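You operate a simulated robot arm through the tools that you are given. There is no shell and no other tool.

The job below is to be done with a simulated two-armed robot. You get a single attempt, and the scene is never put back.

Task
Put the round dish from the door side of the island table on the right half of the long bench. Press the meter button two times. Put the light sensor on the white tray. Switch the stirrer switch on. Take the white wedge and leave it on the small white table. Take the cap off the tube on the window side of the island table and lay it down there. Take the white flag from the window side of the island table and put it on the middle of the side bench. Put the measuring jug on the door side of the island table away on the near end of the side bench. Put the plunger from the door side of the island table on the black mat by the pump. Take the yellow wedge and put it on the shelf under the short bench. Switch the pump switch on. Fetch the yellow flag from the middle shelf of the white shelf unit and set it on the upper shelf over the locker. Switch the chiller switch on. Push the room door shut. Switch the black switch on. Any order will do. Set down upright: light sensor, white wedge, measuring jug, plunger, yellow wedge.

It is judged by the outcome, as a careful person would: the job done as asked, and still so three seconds after it is handed in. It fails if anything else is knocked over, pushed out of place, dropped, spilled or broken. A push-on lid holds only when it is set on centred and level and pressed home; a screw cap is set on level and turned clockwise until tight.

Robot
Two 7-joint arms with two-finger grippers on one trunk, on a base that moves. Base frame: it is fixed to the floor where the robot stands at the start and does not move with it; the origin is under the middle of the robot, x ahead of it, y to its left, z up; the surface under the hand at the start is at about z = 0.9. Readings come in m, rad, newtons and seconds.
The left shoulder is at the start at [0.05, 0.191, 1.167], the right one opposite. With the tool pointing down near the work surface each hand reaches from about 0.22 to 0.74 m from the robot's upright axis, wherever it stands, measured 20 degrees to its own side. Places, roughly: black switch [-1.4, 0.4, 1]; chiller switch [0.3, -2.6, 1.1]; light sensor [1.5, 1.5, 0.75]; measuring jug [0.5, -1, 1]; meter button [1.4, 1.8, 0.8]; middle of the side bench [0.6, 3.2, 0.9]; near end of the side bench [1.8, 3.2, 0.9]; plunger (6x6x9 cm) [0.5, -0.8, 1]; pump mat (25x15 cm) [0.46, 0.72, 0.9]; pump switch [0.7, 0.8, 1]; right half of the long bench [3.8, -1, 0.9]; room door [-1.5, -2.4, 1]; round dish [0.5, 0, 1]; shelf under the short bench [0.1, -2.6, 0.3]; small white table [-1.3, 1, 0.8]; stirrer switch [1.4, 1.4, 0.8]; tube (3x3x12 cm) [1.4, 0.1, 1]; upper shelf over the locker (45x18 cm) [1.12, -1.06, 1.28]; white flag (6x3x3 cm) [1.4, 0, 0.9]; white tray (22x17x3 cm) [3.8, 0.6, 0.9]; white wedge (11x6x12 cm) [1.2, 0.5, 0.9]; yellow flag (6x3x3 cm) [1.1, -2.6, 0.8]; yellow wedge (11x6x12 cm) [1.2, -0.7, 0.9]. Payload 2.69 kg a hand.
Tool frame (each hand has its own): the origin (TCP) lies between the finger pads and is the grasp point; the fingertips stand 0.02 m ahead of it; z points along the fingers, y is the line along which they close. The gripper opens to 0.1 m; its body begins 0.063 m behind the TCP.
Orientation is that of the tool frame in the base frame, as a unit quaternion [w, x, y, z]. With the fingers straight down and closing along the base's y, the tool's x points along the base's -x, its y along +y and its z along -z.

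Tools
- The arms move only by the tool apply_moves. It takes "left_moves", "right_moves" or both (then of equal length, played together; a hand with none holds still); each is text: rows parted by semicolons, each of 7 numbers parted by spaces: the shift along the tool's x, y, z in m, then the turn, a rotation vector about the tool's x, y, z in rad, then the opening, from 0 (shut) to 1 (fully open). In form: dx dy dz rx ry rz hand; .... A call has 1 to 20 rows; each row shifts and turns the commanded pose from where the row before left it, along the tool's axes as they then stand. Each row takes 0.2 s and may step no farther than 0.05 m and 0.15 rad from the row before; otherwise, or with a gripper value out of range, the whole call is refused. Where a pose cannot be reached the arm comes as near as it can. A force on the tool above 40 N (or 10 N above the force at the start of the call, whichever is more), or a blocked arm, ends the call early, and 0.2 s more pass. The fingers move at their own pace (about 0.153 m/s each) and stop on an object; they squeeze with about 35 N. The grip force told is the motor's: it shows also when the fingers shut on nothing. Time passes only in rows, and 0.2 s behind the last, so rows that do not move let the fingers close. It gives the time, the measured TCP pose, the force on the tool (base axes), the opening and the grip force at its end, in the units of the frame above (readings bear some noise), with the torque about the TCP (base axes, N m) and any sound that the robot's microphone picked up.
- Cameras (640 x 400 px; columns grow to the right, rows downward): "scene" is now at [0.1319, 0.0006, 1.367]; the picture's right is [-0.00, -1.00, 0.00], its down [-0.29, 0.00, -0.96] and it looks along [0.96, -0.00, -0.29] (base axes); focal length 214 px, centre (320, 200). "left" rides on the left gripper at [0.07, 0.019, -0.099] in its tool frame; the picture's right is [-0.26, 0.97, 0.00], its down [-0.75, -0.20, -0.63] and it looks along [-0.61, -0.16, 0.78] (tool axes); focal length 230 px, centre (320, 200). "right" rides on the right gripper at [0.07, -0.019, -0.099] in its tool frame; the picture's right is [0.26, 0.97, 0.00], its down [-0.75, 0.20, -0.63] and it looks along [-0.61, 0.16, 0.78] (tool axes); focal length 230 px, centre (320, 200).
- get_image(camera): a new picture of that camera. It takes no simulated time.
- slide_trunk(by): slides the trunk up (or, below 0, down) by that many m; the arms and the scene camera ride with it, the base frame stays. It gives what a move gives, with no picture.
- roll_base(legs): drives the robot by 1 to 6 legs, each [ahead, left, turn to the left] in m, m and rad, along the robot's own axes; the way and the turn of a leg run together, so that a leg with both is an arc; at most 1.5 m and 3.142 rad a leg. The arms and the cameras ride along, it lands a little off, and it stops where it bumps. It gives what a move gives.
- turn_head(pan, tilt): turns the head with the scene camera to pan (to the left, within 1.396 rad either way) and tilt (down, from -0.506 to 1.204), counted from straight ahead of the robot. It gives what a move gives.
- probe_pixels(camera, pixels): for up to 12 pixels [column, row] of the newest picture of that camera ("zoom" is the newest enlarged one), the place [x, y, z] in the base frame of the surface seen there, good to about 0.003 m. It takes no simulated time.
- close_up(camera, box): a new picture of the part [left, top, right, bottom] of that camera's present view, enlarged. It takes no simulated time.
- hand_in(): hands the job in; it is judged then, once.

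Unless the task says otherwise, let go and move clear before handing in.

The tools are called after "Emit:" by a JSON object that holds its "method" and its "body". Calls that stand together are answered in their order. apply_moves: Moves the arms, as the interface text tells. Its arguments: {"type":"object","properties":{"left_moves":{"type":"string"},"right_moves":{"type":"string"}},"required":[]} The other tools are called the same way: slide_trunk (by) moves the trunk up or down; roll_base (legs) drives the base; turn_head (pan, tilt) turns the head that bears the scene camera; get_image (camera) takes a picture; probe_pixels (camera, pixels) gives the place of the surface under pixels of a picture; close_up (camera, box) takes an enlarged picture of a part of a camera's view; hand_in () hands the job in.

At the start:

```text
time_s: 0.0
left_ee_pos: [0.3417, 0.159, 1.2916]
left_ee_rot: [0.001, 0.0, 1.0, -0.001]
left_force: [-1.5, 0.9, 0.1]
left_wrist_torque: [0.02, 0.02, 0.01]
left_grip_width: 0.1
left_grasp_force: 0.0
right_ee_pos: [0.4194, -0.1487, 1.371]
right_ee_rot: [0.001, 0.001, 1.0, 0.0]
right_force: [-0.4, -0.5, 0.4]
right_wrist_torque: [-0.01, -0.02, 0.03]
right_grip_width: 0.0997
right_grasp_force: 0.1
trunk travel left (down, up): [-0.225, 0.098]
robot x, y, heading: [0.0014, 0.0015, -0.0]
head pan, tilt (commanded): [-0.003, 0.29]
```

scene: 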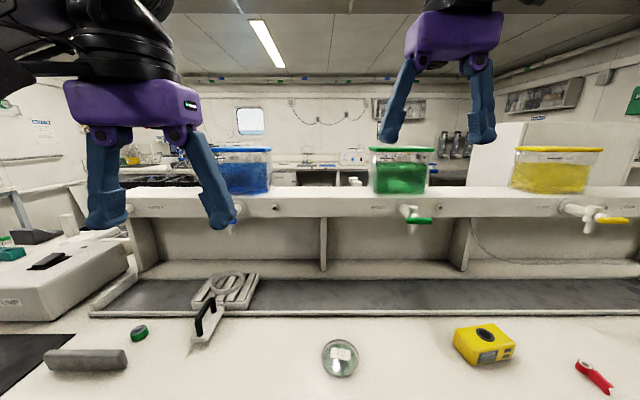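
right: 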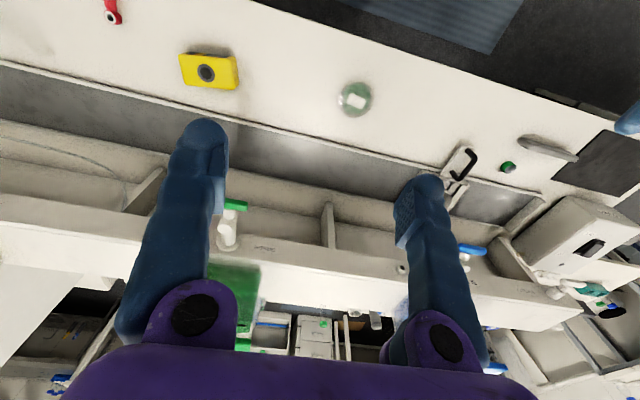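
left: 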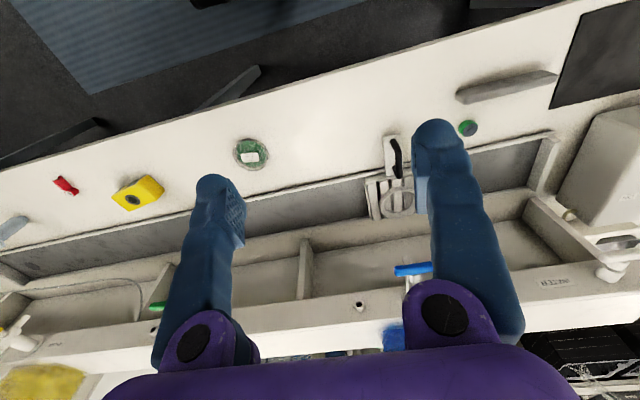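

The scene picture shows the island table ahead: a glass round dish at about (340,357), a yellow box at (485,343), a red item at (593,377), and the pump box at left (60,285). I'll look around with the head before moving anything.

Emit:
{"method": "turn_head", "body": {"pan": 0.9, "tilt": 0.5}}

Emit:
{"method": "get_image", "body": {"camera": "scene"}}

Emit:
{"method": "turn_head", "body": {"pan": -0.9, "tilt": 0.5}}

Emit:
{"method": "get_image", "body": {"camera": "scene"}}

Emit:
{"method": "turn_head", "body": {"pan": 0.0, "tilt": 0.7}}

Emit:
{"method": "get_image", "body": {"camera": "scene"}}

```text
time_s: 1.2
left_ee_pos: [0.341, 0.1584, 1.2915]
left_ee_rot: [0.001, 0.0, 1.0, 0.0]
left_force: [0.0, 0.3, 0.5]
left_wrist_torque: [-0.04, 0.0, -0.05]
left_grip_width: 0.0998
left_grasp_force: 0.1
right_ee_pos: [0.4189, -0.1486, 1.3716]
right_ee_rot: [0.001, 0.0, 1.0, 0.001]
right_force: [-0.6, -0.3, 0.2]
right_wrist_torque: [-0.01, -0.01, -0.01]
right_grip_width: 0.1002
right_grasp_force: 0.1
trunk travel left (down, up): [-0.225, 0.098]
robot x, y, heading: [-0.0014, -0.002, 0.001]
head pan, tilt (commanded): [0.901, 0.499]
```

```text
taken
```

scene: 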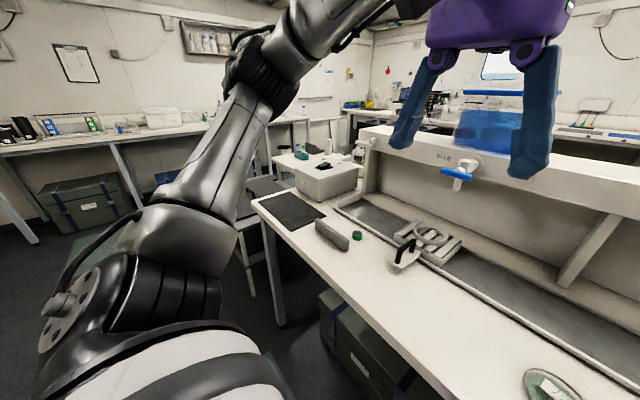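

```text
time_s: 3.0
left_ee_pos: [0.3416, 0.1573, 1.2921]
left_ee_rot: [0.001, 0.0, 1.0, 0.0]
left_force: [0.5, 0.0, -0.8]
left_wrist_torque: [0.0, -0.01, 0.01]
left_grip_width: 0.1
left_grasp_force: 0.1
right_ee_pos: [0.4191, -0.1483, 1.3727]
right_ee_rot: [0.001, 0.001, 1.0, 0.001]
right_force: [0.0, 0.1, 0.5]
right_wrist_torque: [0.01, -0.01, -0.01]
right_grip_width: 0.1002
right_grasp_force: 0.1
trunk travel left (down, up): [-0.225, 0.098]
robot x, y, heading: [-0.0013, -0.0004, -0.005]
head pan, tilt (commanded): [-0.901, 0.499]
```

```text
taken
```

scene: 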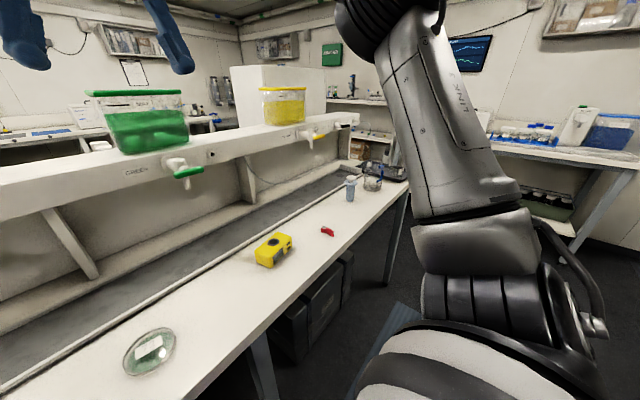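

```text
time_s: 4.2
left_ee_pos: [0.3427, 0.1581, 1.2923]
left_ee_rot: [0.001, 0.0, 1.0, 0.0]
left_force: [-0.1, -0.3, 0.2]
left_wrist_torque: [0.01, -0.01, 0.0]
left_grip_width: 0.0998
left_grasp_force: 0.1
right_ee_pos: [0.4189, -0.1486, 1.3721]
right_ee_rot: [0.001, 0.001, 1.0, 0.001]
right_force: [0.3, -0.7, 0.8]
right_wrist_torque: [0.02, 0.03, 0.02]
right_grip_width: 0.1001
right_grasp_force: 0.0
trunk travel left (down, up): [-0.225, 0.098]
robot x, y, heading: [-0.0003, -0.0006, 0.001]
head pan, tilt (commanded): [0.0, 0.7]
```

```text
taken
```

scene: 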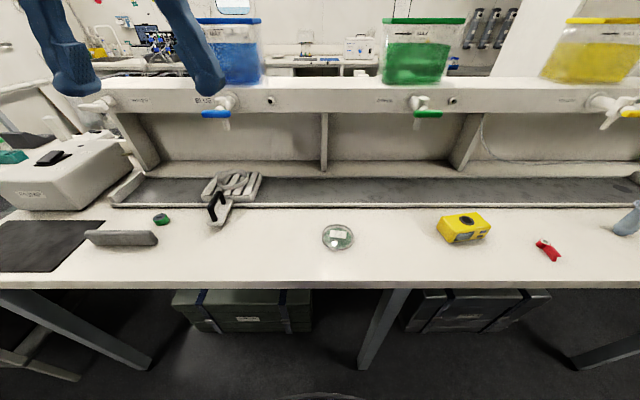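

The dish is at (338,237), the mat at (45,245), and the pump box at (65,175). I'll probe these places to map the near side of the island.

Emit:
{"method": "probe_pixels", "body": {"camera": "scene", "pixels": [[338, 237], [325, 235], [338, 250], [45, 245], [100, 225], [100, 190], [50, 157], [340, 282], [340, 212], [340, 100], [225, 115], [120, 238]]}}

Emit:
{"method": "close_up", "body": {"camera": "scene", "box": [0, 120, 160, 280]}}

Emit:
{"method": "close_up", "body": {"camera": "scene", "box": [280, 200, 400, 275]}}

```text
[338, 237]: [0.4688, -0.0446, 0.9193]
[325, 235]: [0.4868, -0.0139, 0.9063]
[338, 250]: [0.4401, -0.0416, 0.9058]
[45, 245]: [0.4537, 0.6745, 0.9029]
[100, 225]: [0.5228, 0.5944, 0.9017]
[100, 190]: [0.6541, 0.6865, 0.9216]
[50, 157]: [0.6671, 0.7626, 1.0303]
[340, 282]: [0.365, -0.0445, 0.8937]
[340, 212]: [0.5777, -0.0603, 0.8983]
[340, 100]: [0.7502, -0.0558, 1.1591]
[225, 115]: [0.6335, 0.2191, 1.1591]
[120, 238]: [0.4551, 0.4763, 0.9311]
```

```text
2.50 times, centred on (80, 200) of scene
```

zoom: 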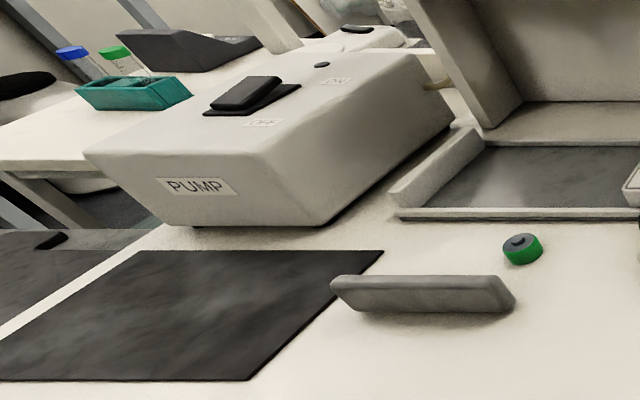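

```text
5.33 times, centred on (340, 238) of scene
```

zoom: 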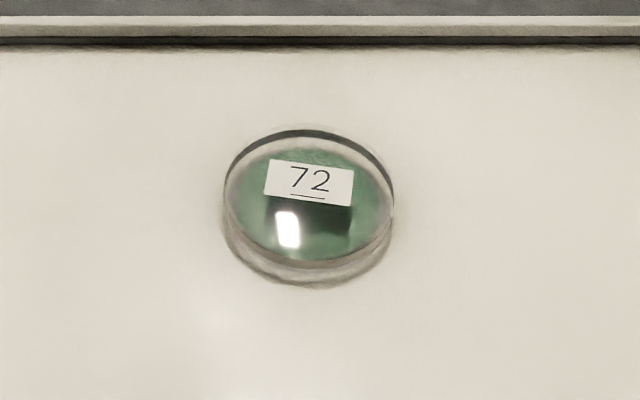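

The pump rocker is at about (50,157) with ON label on the far side of the box and OFF near the rocker. I'll look to the left for a direct view and also survey the far left and right.

Emit:
{"method": "turn_head", "body": {"pan": 0.75, "tilt": 0.45}}

Emit:
{"method": "get_image", "body": {"camera": "scene"}}

Emit:
{"method": "close_up", "body": {"camera": "scene", "box": [180, 120, 380, 245]}}

Emit:
{"method": "turn_head", "body": {"pan": 1.39, "tilt": 0.3}}

Emit:
{"method": "get_image", "body": {"camera": "scene"}}

Emit:
{"method": "turn_head", "body": {"pan": -1.39, "tilt": 0.3}}

Emit:
{"method": "get_image", "body": {"camera": "scene"}}

```text
time_s: 5.3
left_ee_pos: [0.342, 0.1584, 1.2916]
left_ee_rot: [0.001, 0.0, 1.0, 0.0]
left_force: [0.0, 0.6, 0.2]
left_wrist_torque: [-0.01, 0.0, -0.01]
left_grip_width: 0.0999
left_grasp_force: 0.0
right_ee_pos: [0.4183, -0.1482, 1.3722]
right_ee_rot: [0.0, 0.001, 1.0, 0.0]
right_force: [-0.4, 0.5, -0.5]
right_wrist_torque: [0.0, -0.01, 0.0]
right_grip_width: 0.1
right_grasp_force: 0.2
trunk travel left (down, up): [-0.225, 0.098]
robot x, y, heading: [-0.0024, 0.0018, -0.001]
head pan, tilt (commanded): [0.75, 0.45]
```

```text
taken
```

scene: 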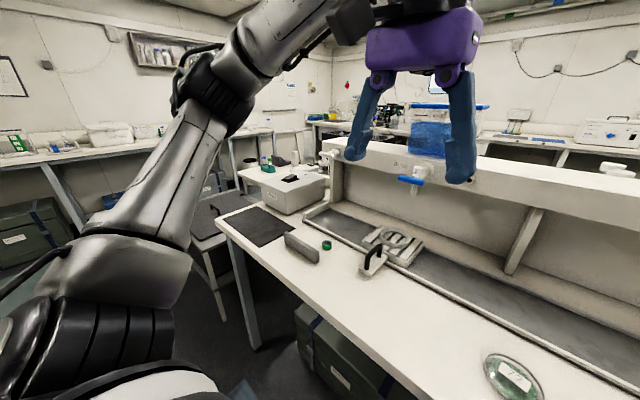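

```text
3.20 times, centred on (280, 182) of scene
```

zoom: 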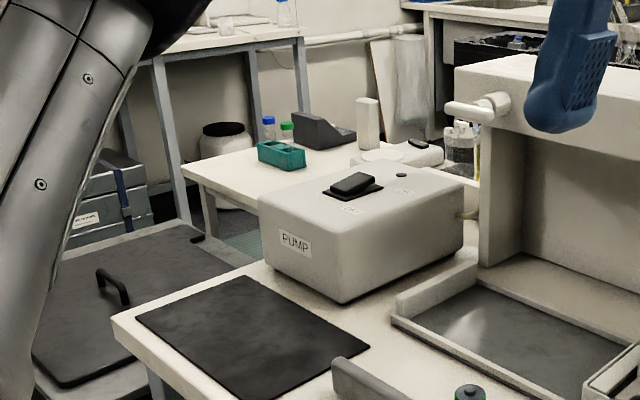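

```text
time_s: 6.3
left_ee_pos: [0.342, 0.1586, 1.2914]
left_ee_rot: [0.001, 0.0, 1.0, 0.0]
left_force: [0.1, -1.5, -0.8]
left_wrist_torque: [0.02, 0.01, 0.01]
left_grip_width: 0.1
left_grasp_force: 0.1
right_ee_pos: [0.4207, -0.149, 1.3724]
right_ee_rot: [0.001, 0.0, 1.0, 0.001]
right_force: [-0.3, 0.4, 0.4]
right_wrist_torque: [0.02, 0.0, 0.01]
right_grip_width: 0.1
right_grasp_force: 0.1
trunk travel left (down, up): [-0.225, 0.098]
robot x, y, heading: [0.0029, -0.0029, 0.001]
head pan, tilt (commanded): [1.389, 0.3]
```

```text
taken
```

scene: 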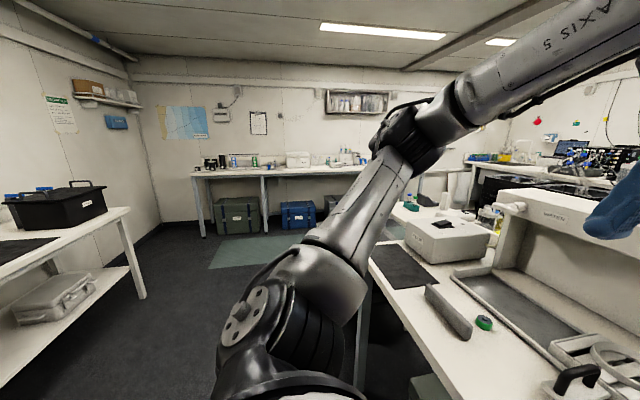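

```text
time_s: 8.8
left_ee_pos: [0.3418, 0.1589, 1.2917]
left_ee_rot: [0.001, 0.0, 1.0, 0.0]
left_force: [0.2, 0.9, 0.4]
left_wrist_torque: [0.0, 0.01, -0.03]
left_grip_width: 0.0999
left_grasp_force: 0.0
right_ee_pos: [0.4191, -0.1485, 1.3721]
right_ee_rot: [0.002, 0.001, 1.0, 0.001]
right_force: [-0.8, 0.9, -0.3]
right_wrist_torque: [0.02, -0.03, 0.0]
right_grip_width: 0.1
right_grasp_force: 0.0
trunk travel left (down, up): [-0.225, 0.098]
robot x, y, heading: [-0.0005, -0.0013, -0.003]
head pan, tilt (commanded): [-1.389, 0.3]
```

```text
taken
```

scene: 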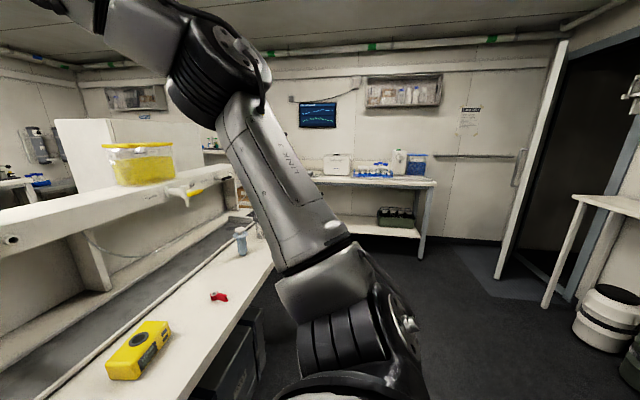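

The rocker's OFF label is on its near end and ON on its far end (+x), so I'd press the far end. Before driving left I'll check the floor obstacles there.

Emit:
{"method": "turn_head", "body": {"pan": 1.1, "tilt": 0.75}}

Emit:
{"method": "get_image", "body": {"camera": "scene"}}

Emit:
{"method": "turn_head", "body": {"pan": 1.39, "tilt": 1.1}}

Emit:
{"method": "get_image", "body": {"camera": "scene"}}

```text
time_s: 11.0
left_ee_pos: [0.3429, 0.1575, 1.2917]
left_ee_rot: [0.0, 0.0, 1.0, 0.001]
left_force: [0.4, 0.9, 0.1]
left_wrist_torque: [0.04, 0.02, 0.01]
left_grip_width: 0.0997
left_grasp_force: 0.0
right_ee_pos: [0.419, -0.1483, 1.3729]
right_ee_rot: [0.001, 0.001, 1.0, 0.001]
right_force: [0.4, 0.4, -0.7]
right_wrist_torque: [0.02, -0.02, -0.03]
right_grip_width: 0.1
right_grasp_force: 0.0
trunk travel left (down, up): [-0.225, 0.098]
robot x, y, heading: [-0.0023, 0.0005, 0.0]
head pan, tilt (commanded): [1.1, 0.75]
```

```text
taken
```

scene: 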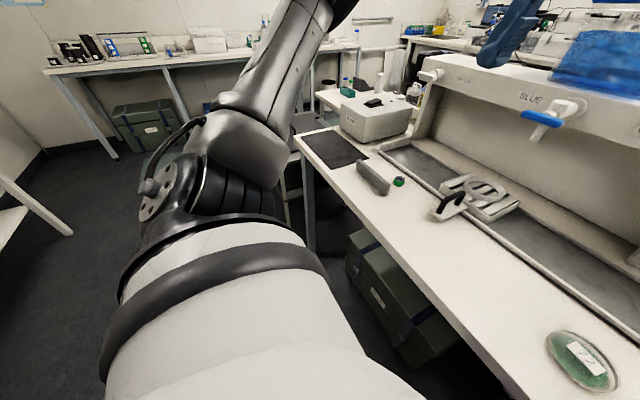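

```text
time_s: 11.9
left_ee_pos: [0.3416, 0.1581, 1.2916]
left_ee_rot: [0.001, 0.001, 1.0, 0.001]
left_force: [0.3, -0.2, 0.8]
left_wrist_torque: [0.01, -0.04, 0.01]
left_grip_width: 0.1001
left_grasp_force: 0.0
right_ee_pos: [0.4185, -0.1484, 1.3726]
right_ee_rot: [0.001, 0.001, 1.0, 0.002]
right_force: [0.1, -0.4, 0.5]
right_wrist_torque: [0.01, -0.04, 0.01]
right_grip_width: 0.1
right_grasp_force: 0.0
trunk travel left (down, up): [-0.225, 0.098]
robot x, y, heading: [0.0004, 0.0044, -0.001]
head pan, tilt (commanded): [1.389, 1.1]
```

```text
taken
```

scene: 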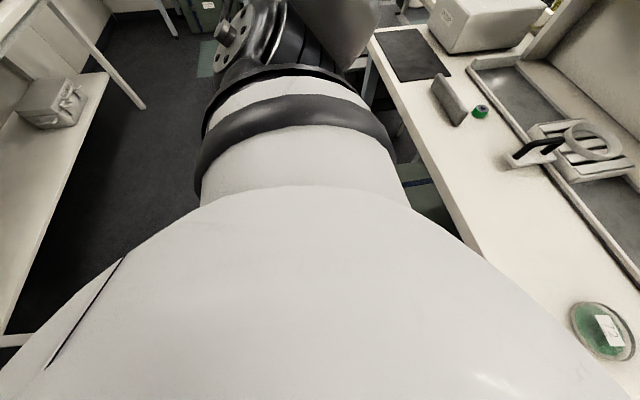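

The floor between the island and the left side table looks clear. I'll probe a few floor and leg points to get the aisle width.

Emit:
{"method": "probe_pixels", "body": {"camera": "scene", "pixels": [[140, 105], [10, 320], [400, 230], [60, 390], [100, 80], [370, 90], [200, 75], [110, 260], [340, 10], [30, 20], [175, 35], [8, 335]]}}

Emit:
{"method": "turn_head", "body": {"pan": -1.39, "tilt": 0.8}}

Emit:
{"method": "get_image", "body": {"camera": "scene"}}

```text
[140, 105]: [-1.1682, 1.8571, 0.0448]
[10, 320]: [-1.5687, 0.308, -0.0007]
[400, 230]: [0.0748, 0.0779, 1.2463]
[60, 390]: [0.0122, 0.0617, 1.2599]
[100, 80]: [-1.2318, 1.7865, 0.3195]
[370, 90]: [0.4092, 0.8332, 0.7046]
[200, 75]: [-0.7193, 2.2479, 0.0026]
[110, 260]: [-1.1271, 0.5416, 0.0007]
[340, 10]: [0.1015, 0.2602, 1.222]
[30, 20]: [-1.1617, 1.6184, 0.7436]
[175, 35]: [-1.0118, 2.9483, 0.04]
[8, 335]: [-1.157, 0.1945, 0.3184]
```

```text
time_s: 14.3
left_ee_pos: [0.3409, 0.1577, 1.2922]
left_ee_rot: [0.001, 0.0, 1.0, 0.0]
left_force: [0.4, -0.5, 0.1]
left_wrist_torque: [0.02, 0.02, -0.02]
left_grip_width: 0.1003
left_grasp_force: 0.1
right_ee_pos: [0.4191, -0.1484, 1.3734]
right_ee_rot: [0.001, 0.0, 1.0, 0.002]
right_force: [-0.3, 0.4, -1.3]
right_wrist_torque: [-0.01, -0.01, -0.02]
right_grip_width: 0.1
right_grasp_force: 0.0
trunk travel left (down, up): [-0.225, 0.098]
robot x, y, heading: [-0.0002, -0.0006, 0.0]
head pan, tilt (commanded): [-1.389, 0.799]
```

```text
taken
```

scene: 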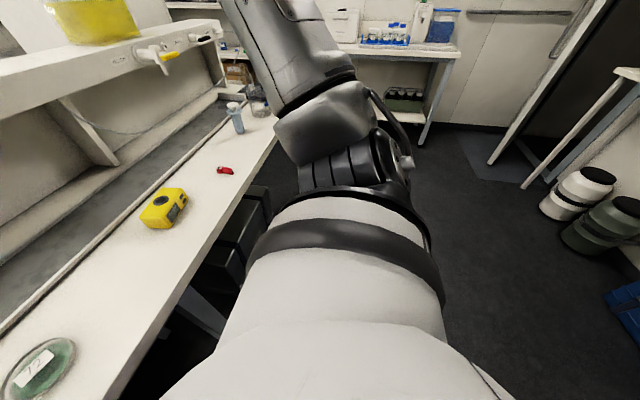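

The aisle is clear. The plunger at (235,115) and the jug at (258,105) are at the right end of the island; I'll zoom in on them.

Emit:
{"method": "close_up", "body": {"camera": "scene", "box": [180, 70, 300, 145]}}

Emit:
{"method": "probe_pixels", "body": {"camera": "scene", "pixels": [[236, 106], [238, 122], [258, 95], [258, 108], [225, 170], [265, 150], [160, 200], [272, 118], [490, 165], [420, 60]]}}

```text
5.33 times, centred on (240, 108) of scene
```

zoom: 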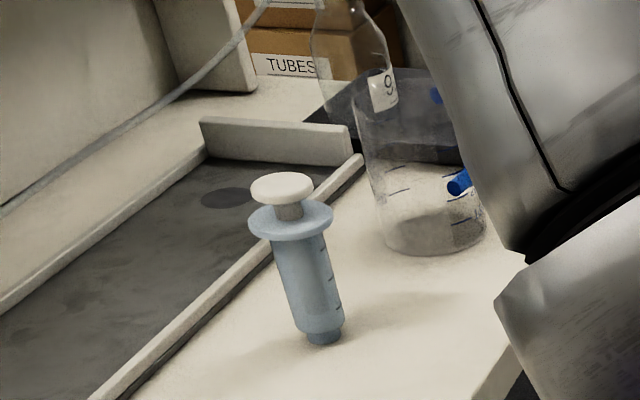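

```text
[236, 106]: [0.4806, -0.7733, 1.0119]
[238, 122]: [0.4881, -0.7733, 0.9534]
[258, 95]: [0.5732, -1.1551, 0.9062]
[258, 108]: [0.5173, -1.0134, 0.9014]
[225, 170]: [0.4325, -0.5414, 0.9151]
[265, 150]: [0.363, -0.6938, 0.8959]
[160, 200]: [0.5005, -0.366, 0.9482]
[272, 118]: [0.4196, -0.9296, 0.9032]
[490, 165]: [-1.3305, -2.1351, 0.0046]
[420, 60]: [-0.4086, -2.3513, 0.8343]
```

The plunger is a blue syringe standing on its nozzle at about (0.485,-0.773), its top near z=1.01, and the jug is a clear beaker at about (0.52,-1.01). I'll drive right to face them and look again.

Emit:
{"method": "roll_base", "body": {"legs": [[0, -0.75, 0]]}}

Emit:
{"method": "turn_head", "body": {"pan": -0.2, "tilt": 0.7}}

Emit:
{"method": "get_image", "body": {"camera": "scene"}}

Emit:
{"method": "get_image", "body": {"camera": "right"}}

```text
time_s: 21.3
left_ee_pos: [0.3434, -0.5872, 1.2921]
left_ee_rot: [0.002, -0.002, 1.0, 0.0]
left_force: [-0.3, 0.1, 0.1]
left_wrist_torque: [-0.02, 0.02, 0.02]
left_grip_width: 0.1
left_grasp_force: 0.1
right_ee_pos: [0.422, -0.8936, 1.3735]
right_ee_rot: [0.001, -0.002, 1.0, 0.001]
right_force: [0.2, 0.6, 0.1]
right_wrist_torque: [-0.03, -0.01, 0.01]
right_grip_width: 0.1002
right_grasp_force: 0.0
trunk travel left (down, up): [-0.225, 0.098]
robot x, y, heading: [0.0004, -0.7488, 0.007]
head pan, tilt (commanded): [-1.389, 0.799]
```

```text
time_s: 22.7
left_ee_pos: [0.3418, -0.5865, 1.2923]
left_ee_rot: [0.001, -0.002, 1.0, 0.0]
left_force: [-1.3, 0.3, 0.1]
left_wrist_torque: [-0.03, -0.01, 0.0]
left_grip_width: 0.1
left_grasp_force: 0.1
right_ee_pos: [0.4212, -0.8943, 1.3722]
right_ee_rot: [0.002, -0.002, 1.0, 0.001]
right_force: [0.2, -0.3, 0.1]
right_wrist_torque: [0.0, -0.01, 0.02]
right_grip_width: 0.1
right_grasp_force: 0.1
trunk travel left (down, up): [-0.225, 0.098]
robot x, y, heading: [0.0039, -0.749, 0.003]
head pan, tilt (commanded): [-0.201, 0.7]
```

```text
taken
```

scene: 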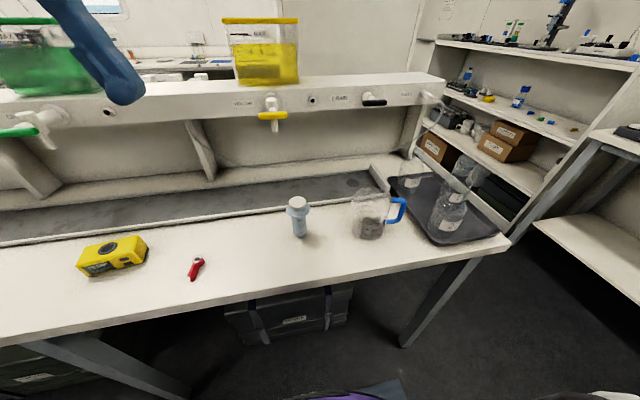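

```text
taken
```

right: 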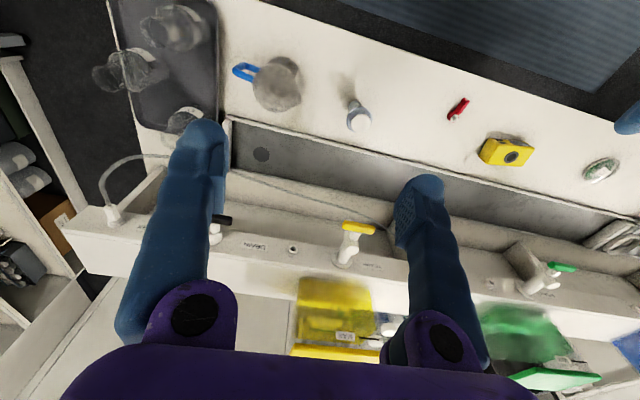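

The plunger is at (298,217) and the jug at (372,213) with its blue handle on the right. I'll zoom in and probe both.

Emit:
{"method": "close_up", "body": {"camera": "scene", "box": [260, 175, 420, 275]}}

Emit:
{"method": "probe_pixels", "body": {"camera": "zoom", "pixels": [[145, 100], [120, 110], [172, 110], [150, 145], [155, 200], [160, 235], [370, 80], [450, 90], [400, 150], [410, 245], [560, 90], [575, 120]]}}

```text
4.00 times, centred on (340, 225) of scene
```

zoom: 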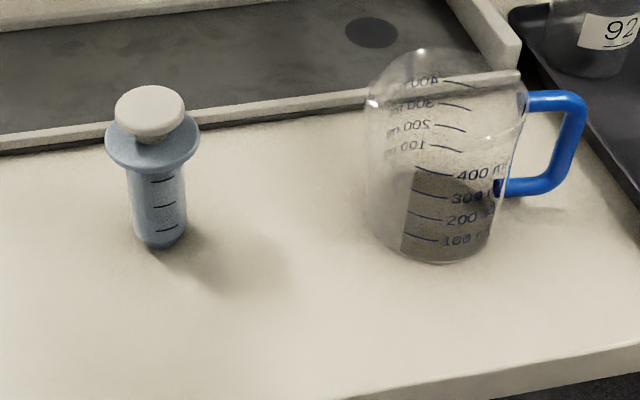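

```text
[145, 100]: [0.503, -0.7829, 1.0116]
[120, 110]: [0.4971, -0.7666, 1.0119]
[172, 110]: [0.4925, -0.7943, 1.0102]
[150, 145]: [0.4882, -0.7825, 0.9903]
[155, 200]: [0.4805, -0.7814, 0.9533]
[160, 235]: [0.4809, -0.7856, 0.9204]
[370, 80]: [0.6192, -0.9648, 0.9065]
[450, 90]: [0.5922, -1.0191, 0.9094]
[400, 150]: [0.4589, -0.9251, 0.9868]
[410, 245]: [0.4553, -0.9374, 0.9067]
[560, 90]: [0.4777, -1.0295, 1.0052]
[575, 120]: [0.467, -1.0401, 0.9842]
```

The plunger's axis is at about (0.497,-0.782), flange near z=0.985 and top at 1.012; the jug is centred near (0.49,-0.96). I'll shift the right hand aside, then bring the open left hand above the plunger.

Emit:
{"method": "apply_moves", "body": {"left_moves": "0 0 0 0 0 0 1; 0 0 0 0 0 0 1; 0 0 0 0 0 0 1; 0 0 0 0 0 0 1; -0.031 -0.039 0 0 0 0 1; -0.031 -0.039 0 0 0 0 1; -0.031 -0.039 0 0 0 0 1; -0.031 -0.039 0 0 0 0 1; -0.031 -0.039 0 0 0 0 1; 0 0 0.04 0 0 0 1; 0 0 0.04 0 0 0 1; 0 0 0.04 0 0 0 1", "right_moves": "0 -0.045 0 0 0 0 1; 0 -0.045 0 0 0 0 1; 0 -0.045 0 0 0 0 1; 0 -0.045 0 0 0 0 1; 0 -0.03 0 0 0 0 1; 0 0 0 0 0 0 1; 0 0 0 0 0 0 1; 0 0 0 0 0 0 1; 0 0 0 0 0 0 1; 0 0 0 0 0 0 1; 0 0 0 0 0 0 1; 0 0 0 0 0 0 1"}}

Emit:
{"method": "get_image", "body": {"camera": "left"}}

Emit:
{"method": "get_image", "body": {"camera": "scene"}}

```text
time_s: 25.3
left_ee_pos: [0.4998, -0.7798, 1.1716]
left_ee_rot: [0.001, -0.004, 1.0, 0.0]
left_force: [-0.3, -0.2, 0.4]
left_wrist_torque: [-0.02, 0.02, 0.02]
left_grip_width: 0.0998
left_grasp_force: 0.0
right_ee_pos: [0.424, -1.104, 1.373]
right_ee_rot: [-0.001, -0.001, 1.0, 0.001]
right_force: [0.3, -0.3, -0.4]
right_wrist_torque: [-0.01, 0.02, 0.01]
right_grip_width: 0.0999
right_grasp_force: 0.2
trunk travel left (down, up): [-0.225, 0.098]
robot x, y, heading: [0.0021, -0.7461, 0.007]
head pan, tilt (commanded): [-0.201, 0.7]
```

```text
taken
```

left: 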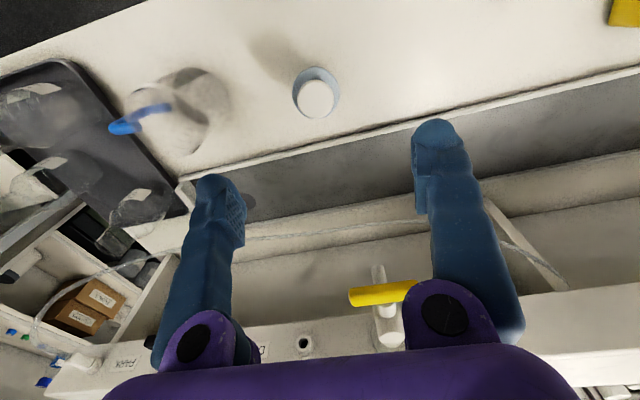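

```text
taken
```

scene: 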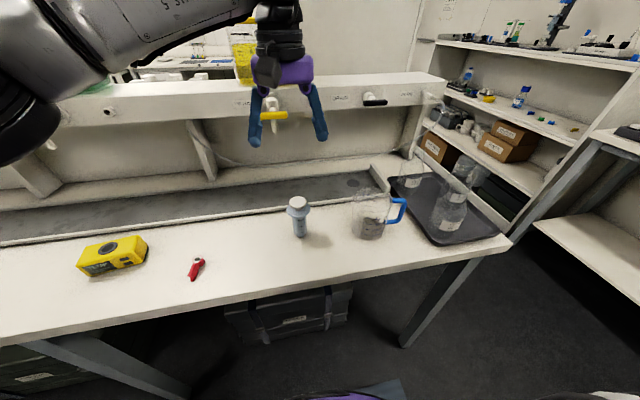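

In the left picture the plunger top sits at (316,98), against the (320,101) expected under the TCP, so it is within about 4 mm. I'll correct y slightly and descend most of the way.

Emit:
{"method": "apply_moves", "body": {"left_moves": "0.002 -0.0035 0.04 0 0 0 1; 0 0 0.04 0 0 0 1; 0 0 0.04 0 0 0 1; 0 0 0.04 0 0 0 1; 0 0 0.03 0 0 0 1; 0 0 0 0 0 0 1"}}

Emit:
{"method": "get_image", "body": {"camera": "left"}}

Emit:
{"method": "close_up", "body": {"camera": "scene", "box": [240, 140, 380, 260]}}

```text
time_s: 26.7
left_ee_pos: [0.4962, -0.7839, 0.98]
left_ee_rot: [0.001, -0.002, 1.0, -0.001]
left_force: [0.8, 0.5, 0.0]
left_wrist_torque: [0.0, 0.03, 0.0]
left_grip_width: 0.0999
left_grasp_force: 0.1
right_ee_pos: [0.4211, -1.1045, 1.3723]
right_ee_rot: [0.001, -0.001, 1.0, 0.001]
right_force: [-0.1, 0.0, -0.4]
right_wrist_torque: [0.01, -0.01, 0.01]
right_grip_width: 0.1001
right_grasp_force: 0.0
trunk travel left (down, up): [-0.225, 0.098]
robot x, y, heading: [0.0013, -0.7489, 0.002]
head pan, tilt (commanded): [-0.201, 0.7]
```

```text
taken
```

left: 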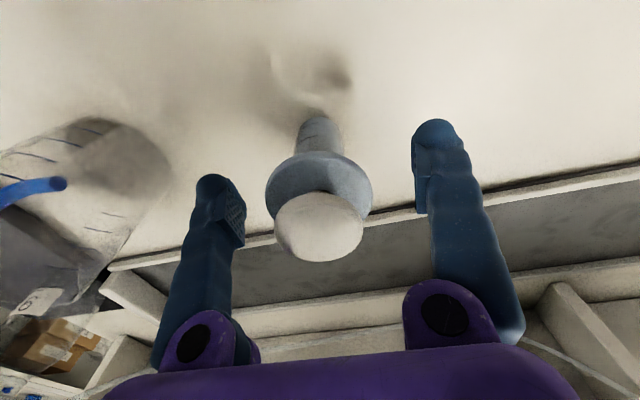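

```text
3.33 times, centred on (310, 200) of scene
```

zoom: 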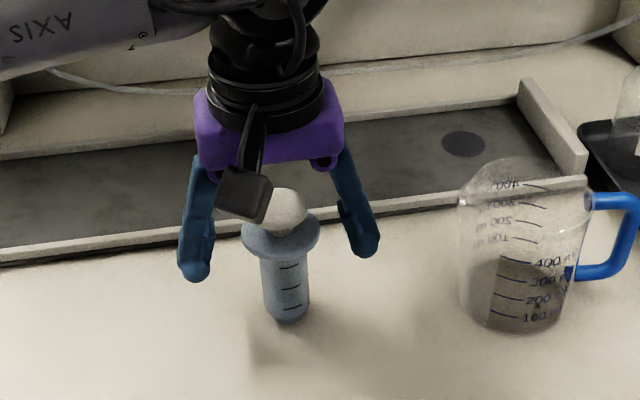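

The plunger is centred between the fingers. I'll go down 24 mm more and close gently.

Emit:
{"method": "apply_moves", "body": {"left_moves": "0 0 0.012 0 0 0 1; 0 0 0.012 0 0 0 1; 0 0 0 0 0 0 0.8; 0 0 0 0 0 0 0.6; 0 0 0 0 0 0 0.4; 0 0 0 0 0 0 0.2; 0 0 0 0 0 0 0.1; 0 0 0 0 0 0 0"}}

Emit:
{"method": "get_image", "body": {"camera": "left"}}

Emit:
{"method": "close_up", "body": {"camera": "scene", "box": [240, 140, 380, 260]}}

```text
time_s: 28.5
left_ee_pos: [0.4977, -0.7855, 0.9588]
left_ee_rot: [0.0, -0.003, 1.0, 0.0]
left_force: [-0.4, -0.1, -0.5]
left_wrist_torque: [0.02, 0.0, -0.02]
left_grip_width: 0.0334
left_grasp_force: 35.1
right_ee_pos: [0.4229, -1.1042, 1.3733]
right_ee_rot: [0.001, -0.001, 1.0, 0.001]
right_force: [0.0, 0.0, 0.4]
right_wrist_torque: [0.0, -0.04, 0.01]
right_grip_width: 0.1
right_grasp_force: 0.1
trunk travel left (down, up): [-0.225, 0.098]
robot x, y, heading: [0.0055, -0.7505, 0.004]
head pan, tilt (commanded): [-0.201, 0.7]
```

```text
taken
```

left: 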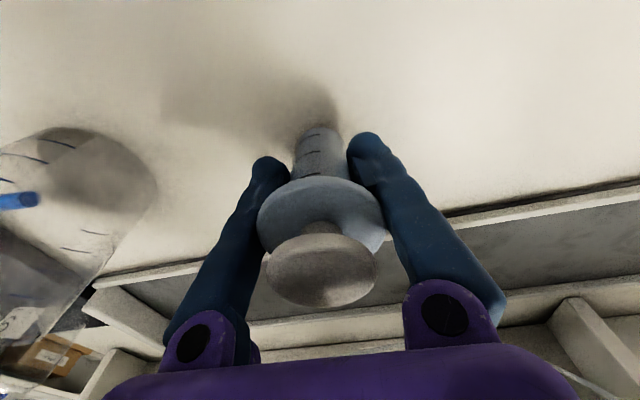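

```text
3.33 times, centred on (310, 200) of scene
```

zoom: 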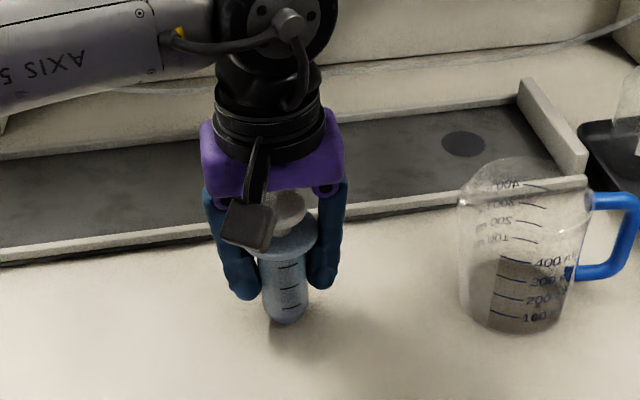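

The left hand holds the barrel at 33 mm width, so the grasp is good. I'll lift the plunger clear and swing it left, while turning the right hand a quarter turn for the jug.

Emit:
{"method": "apply_moves", "body": {"left_moves": "0 0 -0.03 0 0 0 0; 0 0 -0.04 0 0 0 0; 0 0 -0.04 0 0 0 0; 0 0 -0.04 0 0 0 0; 0 0 -0.04 0 0 0 0; 0.02 0.04 -0.03 0 0 0 0; 0.02 0.04 0 0 0 0 0; 0.02 0.04 0 0 0 0 0; 0.02 0.04 0 0 0 0 0; 0.02 0.04 0 0 0 0 0; 0 0 0 0 0 0 0", "right_moves": "0 0 0 0 0 0.143 1; 0 0 0 0 0 0.143 1; 0 0 0 0 0 0.143 1; 0 0 0 0 0 0.143 1; 0 0 0 0 0 0.143 1; 0 0 0 0 0 0.143 1; 0 0 0 0 0 0.143 1; 0 0 0 0 0 0.143 1; 0 0 0 0 0 0.143 1; 0 0 0 0 0 0.143 1; 0 0 0 0 0 0.14 1"}}

Emit:
{"method": "get_image", "body": {"camera": "right"}}

Emit:
{"method": "get_image", "body": {"camera": "left"}}

Emit:
{"method": "close_up", "body": {"camera": "scene", "box": [330, 170, 420, 250]}}

```text
refused: row 6 steps farther than a row can; nothing moved
```

```text
taken
```

right: 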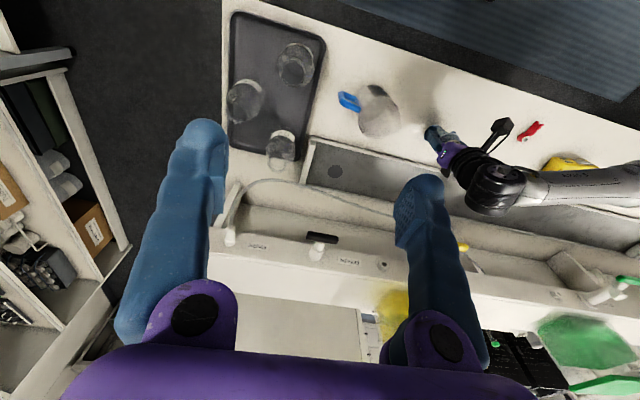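

```text
taken
```

left: 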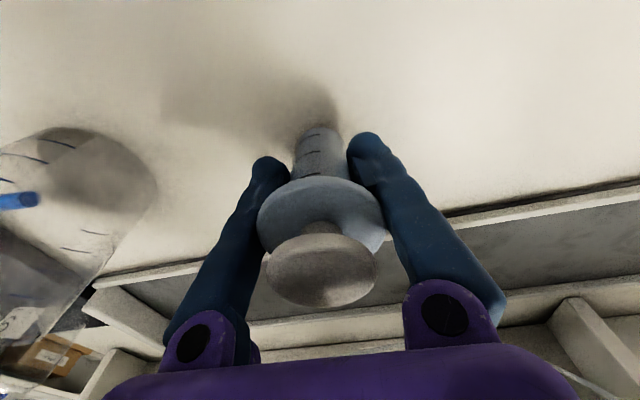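

```text
5.00 times, centred on (375, 210) of scene
```

zoom: 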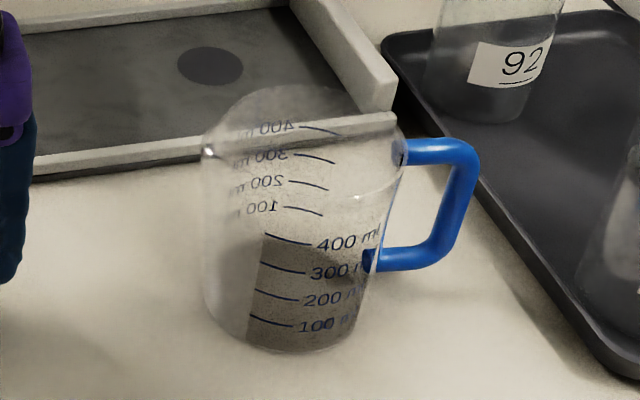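

The row was too long; I'll shorten it and resend the lift with the right-hand quarter turn.

Emit:
{"method": "apply_moves", "body": {"left_moves": "0 0 -0.03 0 0 0 0; 0 0 -0.04 0 0 0 0; 0 0 -0.04 0 0 0 0; 0 0 -0.04 0 0 0 0; 0 0 -0.04 0 0 0 0; 0 0 -0.03 0 0 0 0; 0.02 0.04 0 0 0 0 0; 0.02 0.04 0 0 0 0 0; 0.02 0.04 0 0 0 0 0; 0.02 0.04 0 0 0 0 0; 0.02 0.04 0 0 0 0 0", "right_moves": "0 0 0 0 0 0.143 1; 0 0 0 0 0 0.143 1; 0 0 0 0 0 0.143 1; 0 0 0 0 0 0.143 1; 0 0 0 0 0 0.143 1; 0 0 0 0 0 0.143 1; 0 0 0 0 0 0.143 1; 0 0 0 0 0 0.143 1; 0 0 0 0 0 0.143 1; 0 0 0 0 0 0.143 1; 0 0 0 0 0 0.14 1"}}

Emit:
{"method": "get_image", "body": {"camera": "right"}}

Emit:
{"method": "get_image", "body": {"camera": "scene"}}

```text
time_s: 30.9
left_ee_pos: [0.3959, -0.5854, 1.1789]
left_ee_rot: [0.001, -0.003, 1.0, -0.001]
left_force: [-0.2, -0.2, 0.1]
left_wrist_torque: [-0.01, 0.02, -0.01]
left_grip_width: 0.0336
left_grasp_force: 35.0
right_ee_pos: [0.4223, -1.1018, 1.3725]
right_ee_rot: [0.001, 0.706, 0.708, 0.001]
right_force: [0.2, 0.8, 1.0]
right_wrist_torque: [0.0, -0.02, -0.03]
right_grip_width: 0.0997
right_grasp_force: 0.1
trunk travel left (down, up): [-0.225, 0.098]
robot x, y, heading: [0.0024, -0.7489, 0.007]
head pan, tilt (commanded): [-0.201, 0.7]
```

```text
taken
```

right: 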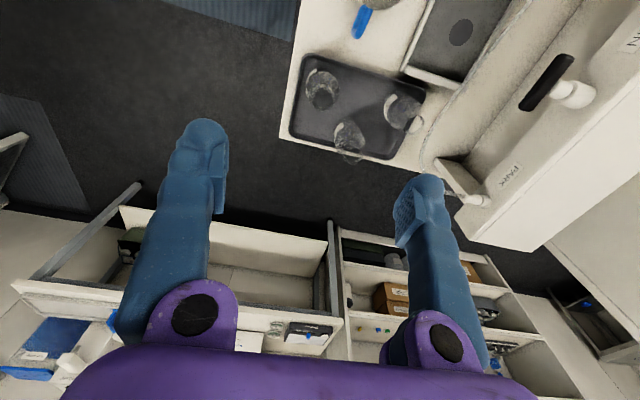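

```text
taken
```

scene: 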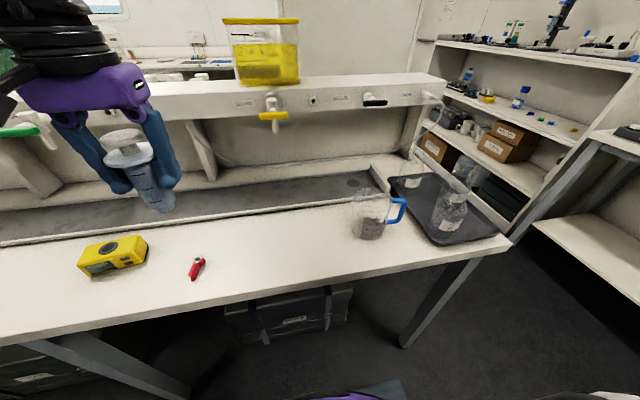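

The right hand is turned. I'll check the black tap's position near (375,100), since the right gripper will work close below it, and re-probe the jug.

Emit:
{"method": "close_up", "body": {"camera": "scene", "box": [330, 80, 450, 250]}}

Emit:
{"method": "probe_pixels", "body": {"camera": "scene", "pixels": [[375, 102], [366, 97], [386, 101], [372, 93], [352, 198], [356, 190], [365, 238], [380, 238], [350, 230], [404, 200], [403, 215], [390, 199]]}}

```text
2.35 times, centred on (390, 165) of scene
```

zoom: 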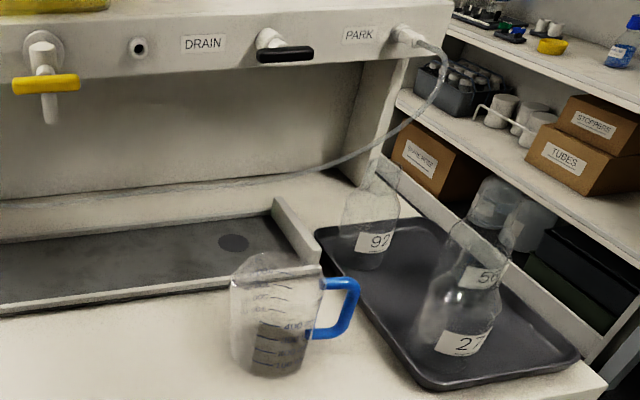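

```text
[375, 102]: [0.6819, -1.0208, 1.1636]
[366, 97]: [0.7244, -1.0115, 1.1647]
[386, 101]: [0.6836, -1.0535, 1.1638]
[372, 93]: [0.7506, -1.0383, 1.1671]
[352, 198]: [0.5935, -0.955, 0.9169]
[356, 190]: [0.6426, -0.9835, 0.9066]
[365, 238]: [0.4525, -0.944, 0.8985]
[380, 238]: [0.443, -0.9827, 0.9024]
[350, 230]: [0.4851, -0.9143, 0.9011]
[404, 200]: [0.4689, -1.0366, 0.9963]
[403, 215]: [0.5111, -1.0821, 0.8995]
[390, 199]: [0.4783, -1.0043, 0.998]
```

The tap stands at x≈0.68, well clear. From the base edges in the picture I compute the jug's centre near (0.478,-0.972) with radius about 4.1 cm; I'll bring the right hand above it for a check.

Emit:
{"method": "apply_moves", "body": {"right_moves": "0.044 0.019 0 0 0 0 1; 0.044 0.019 0 0 0 0 1; 0.042 0.018 0 0 0 0 1; 0 0 0.045 0 0 0 1; 0 0 0.045 0 0 0 1; 0 0 0.045 0 0 0 1; 0 0 0.045 0 0 0 1; 0 0 0 0 0 0 1"}}

Emit:
{"method": "get_image", "body": {"camera": "right"}}

Emit:
{"method": "close_up", "body": {"camera": "scene", "box": [310, 100, 450, 250]}}

```text
time_s: 32.7
left_ee_pos: [0.3963, -0.5866, 1.1781]
left_ee_rot: [0.001, -0.003, 1.0, -0.001]
left_force: [0.6, -0.5, 0.9]
left_wrist_torque: [0.0, -0.01, 0.02]
left_grip_width: 0.0336
left_grasp_force: 35.0
right_ee_pos: [0.4792, -0.974, 1.1938]
right_ee_rot: [0.0, 0.705, 0.71, 0.001]
right_force: [0.1, 0.8, 0.4]
right_wrist_torque: [-0.02, 0.03, 0.02]
right_grip_width: 0.1001
right_grasp_force: 0.0
trunk travel left (down, up): [-0.225, 0.098]
robot x, y, heading: [0.0028, -0.7499, 0.012]
head pan, tilt (commanded): [-0.201, 0.7]
```

```text
taken
```

right: 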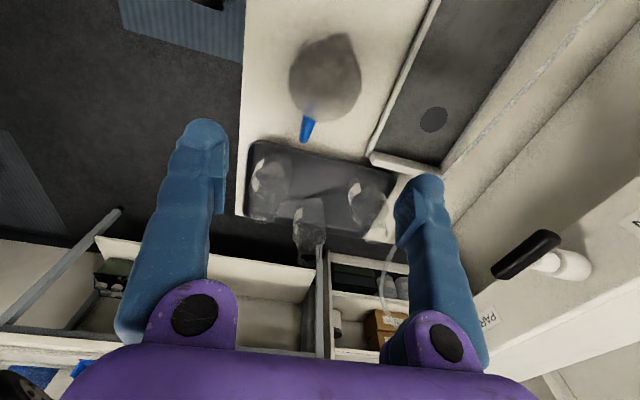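

```text
2.67 times, centred on (380, 175) of scene
```

zoom: 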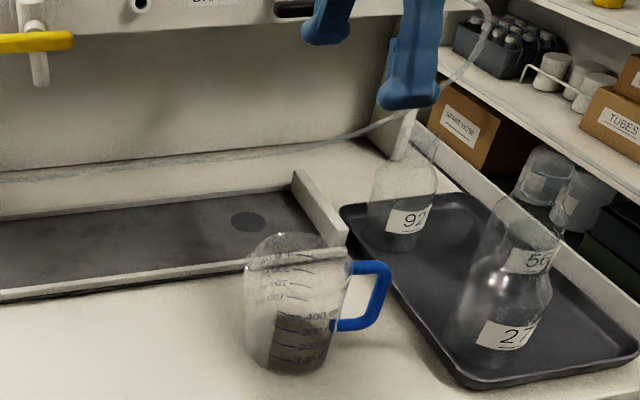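

The jug appears at about (325,80) in the right picture with its handle pointing down at (308,128). I'll enlarge it to centre the hand precisely.

Emit:
{"method": "close_up", "body": {"camera": "right", "box": [260, 10, 390, 160]}}

Emit:
{"method": "probe_pixels", "body": {"camera": "right", "pixels": [[308, 128], [306, 138], [310, 118], [325, 75], [292, 80], [360, 80], [325, 35], [340, 100], [320, 121], [300, 50]]}}

```text
2.67 times, centred on (325, 85) of right
```

zoom: 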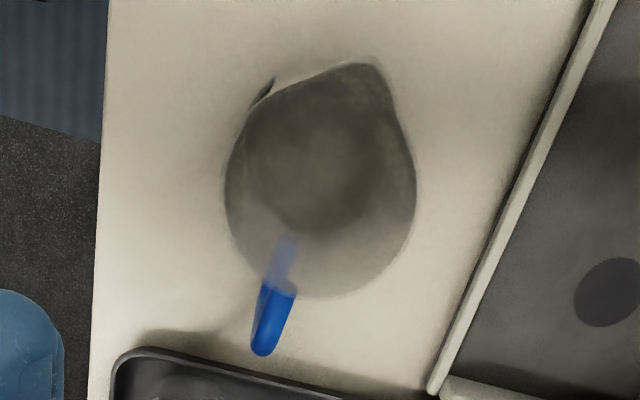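

```text
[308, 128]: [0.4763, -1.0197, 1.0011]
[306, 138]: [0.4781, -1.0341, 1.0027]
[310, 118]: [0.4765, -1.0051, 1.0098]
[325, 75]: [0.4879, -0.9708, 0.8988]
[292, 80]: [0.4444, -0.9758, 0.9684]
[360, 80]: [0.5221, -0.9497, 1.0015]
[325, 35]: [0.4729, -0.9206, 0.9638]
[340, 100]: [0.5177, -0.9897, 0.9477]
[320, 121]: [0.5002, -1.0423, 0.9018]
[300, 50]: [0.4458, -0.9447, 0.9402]
```

Combining the views, the jug's axis is about (0.481,-0.963), its rim at z≈1.02 and its width about 7.8 cm. I'll centre the right hand and lower it so the fingers straddle the walls, checking before closing.

Emit:
{"method": "apply_moves", "body": {"right_moves": "0.011 0.002 0.03 0 0 0 1; 0 0 0.04 0 0 0 1; 0 0 0.04 0 0 0 1; 0 0 0.04 0 0 0 1; 0 0 0.03 0 0 0 1; 0 0 0.02 0 0 0 1; 0 0 0 0 0 0 1"}}

Emit:
{"method": "get_image", "body": {"camera": "right"}}

Emit:
{"method": "close_up", "body": {"camera": "scene", "box": [310, 100, 450, 250]}}

```text
time_s: 34.3
left_ee_pos: [0.3972, -0.5883, 1.1776]
left_ee_rot: [0.0, -0.003, 1.0, 0.0]
left_force: [-0.9, 0.7, -0.9]
left_wrist_torque: [0.0, 0.02, 0.01]
left_grip_width: 0.0332
left_grasp_force: 34.9
right_ee_pos: [0.4802, -0.9598, 0.9911]
right_ee_rot: [-0.001, 0.706, 0.708, 0.0]
right_force: [-0.9, -0.5, -0.2]
right_wrist_torque: [0.02, 0.01, -0.01]
right_grip_width: 0.1
right_grasp_force: 0.1
trunk travel left (down, up): [-0.225, 0.098]
robot x, y, heading: [0.0065, -0.7482, 0.006]
head pan, tilt (commanded): [-0.201, 0.7]
```

```text
taken
```

right: 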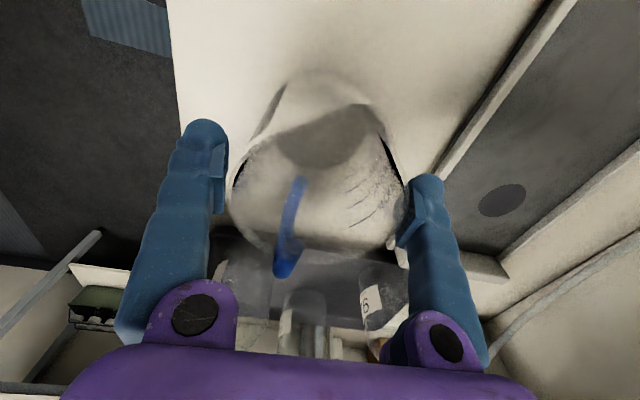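

```text
2.67 times, centred on (380, 175) of scene
```

zoom: 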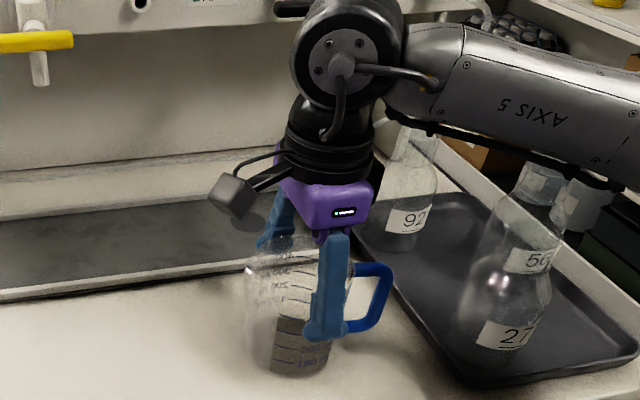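

A circle fit through the glass wall points gives the jug's axis at (0.4835,-0.961), radius about 4.1 cm, so I'm within 3 mm. I'll shift 3 mm, lower 12 mm and close in small steps.

Emit:
{"method": "apply_moves", "body": {"right_moves": "-0.001 0.003 0 0 0 0 1; 0 0 0.012 0 0 0 1; 0 0 0 0 0 0 0.92; 0 0 0 0 0 0 0.86; 0 0 0 0 0 0 0.8; 0 0 0 0 0 0 0.7; 0 0 0 0 0 0 0.6; 0 0 0 0 0 0 0.5"}}

Emit:
{"method": "get_image", "body": {"camera": "right"}}

Emit:
{"method": "close_up", "body": {"camera": "scene", "box": [310, 100, 450, 250]}}

```text
time_s: 35.1
left_ee_pos: [0.3956, -0.5869, 1.1787]
left_ee_rot: [0.001, -0.003, 1.0, -0.001]
left_force: [0.1, -0.3, -0.2]
left_wrist_torque: [-0.01, 0.03, -0.01]
left_grip_width: 0.0334
left_grasp_force: 35.2
right_ee_pos: [0.4851, -0.9624, 0.9885]
right_ee_rot: [0.004, 0.705, 0.709, 0.009]
right_force: [-4.4, 0.0, 17.5]
right_wrist_torque: [-0.3, 0.55, -0.08]
right_grip_width: 0.0986
right_grasp_force: 35.2
trunk travel left (down, up): [-0.225, 0.098]
robot x, y, heading: [0.0024, -0.7505, 0.005]
head pan, tilt (commanded): [-0.201, 0.7]
stopped in row 3 (right hand): the force on the tool passed its limit at 43 N (the readings are from after the stop); the commanded pose is now the measured one
```

```text
taken
```

right: 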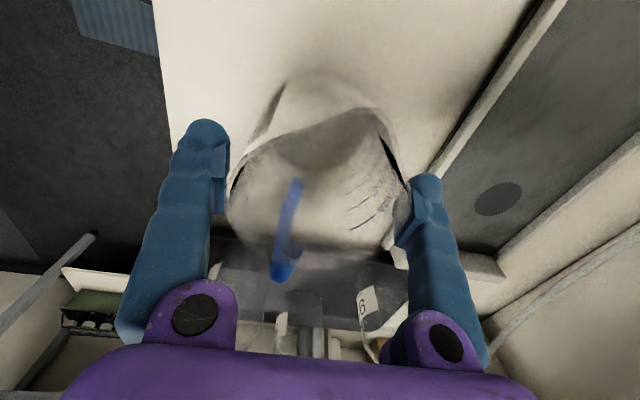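

```text
2.67 times, centred on (380, 175) of scene
```

zoom: 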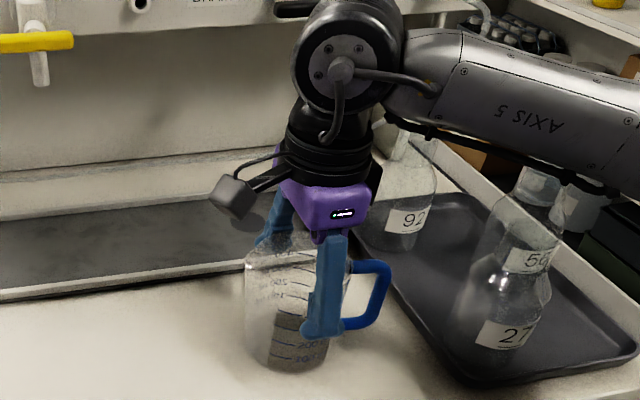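

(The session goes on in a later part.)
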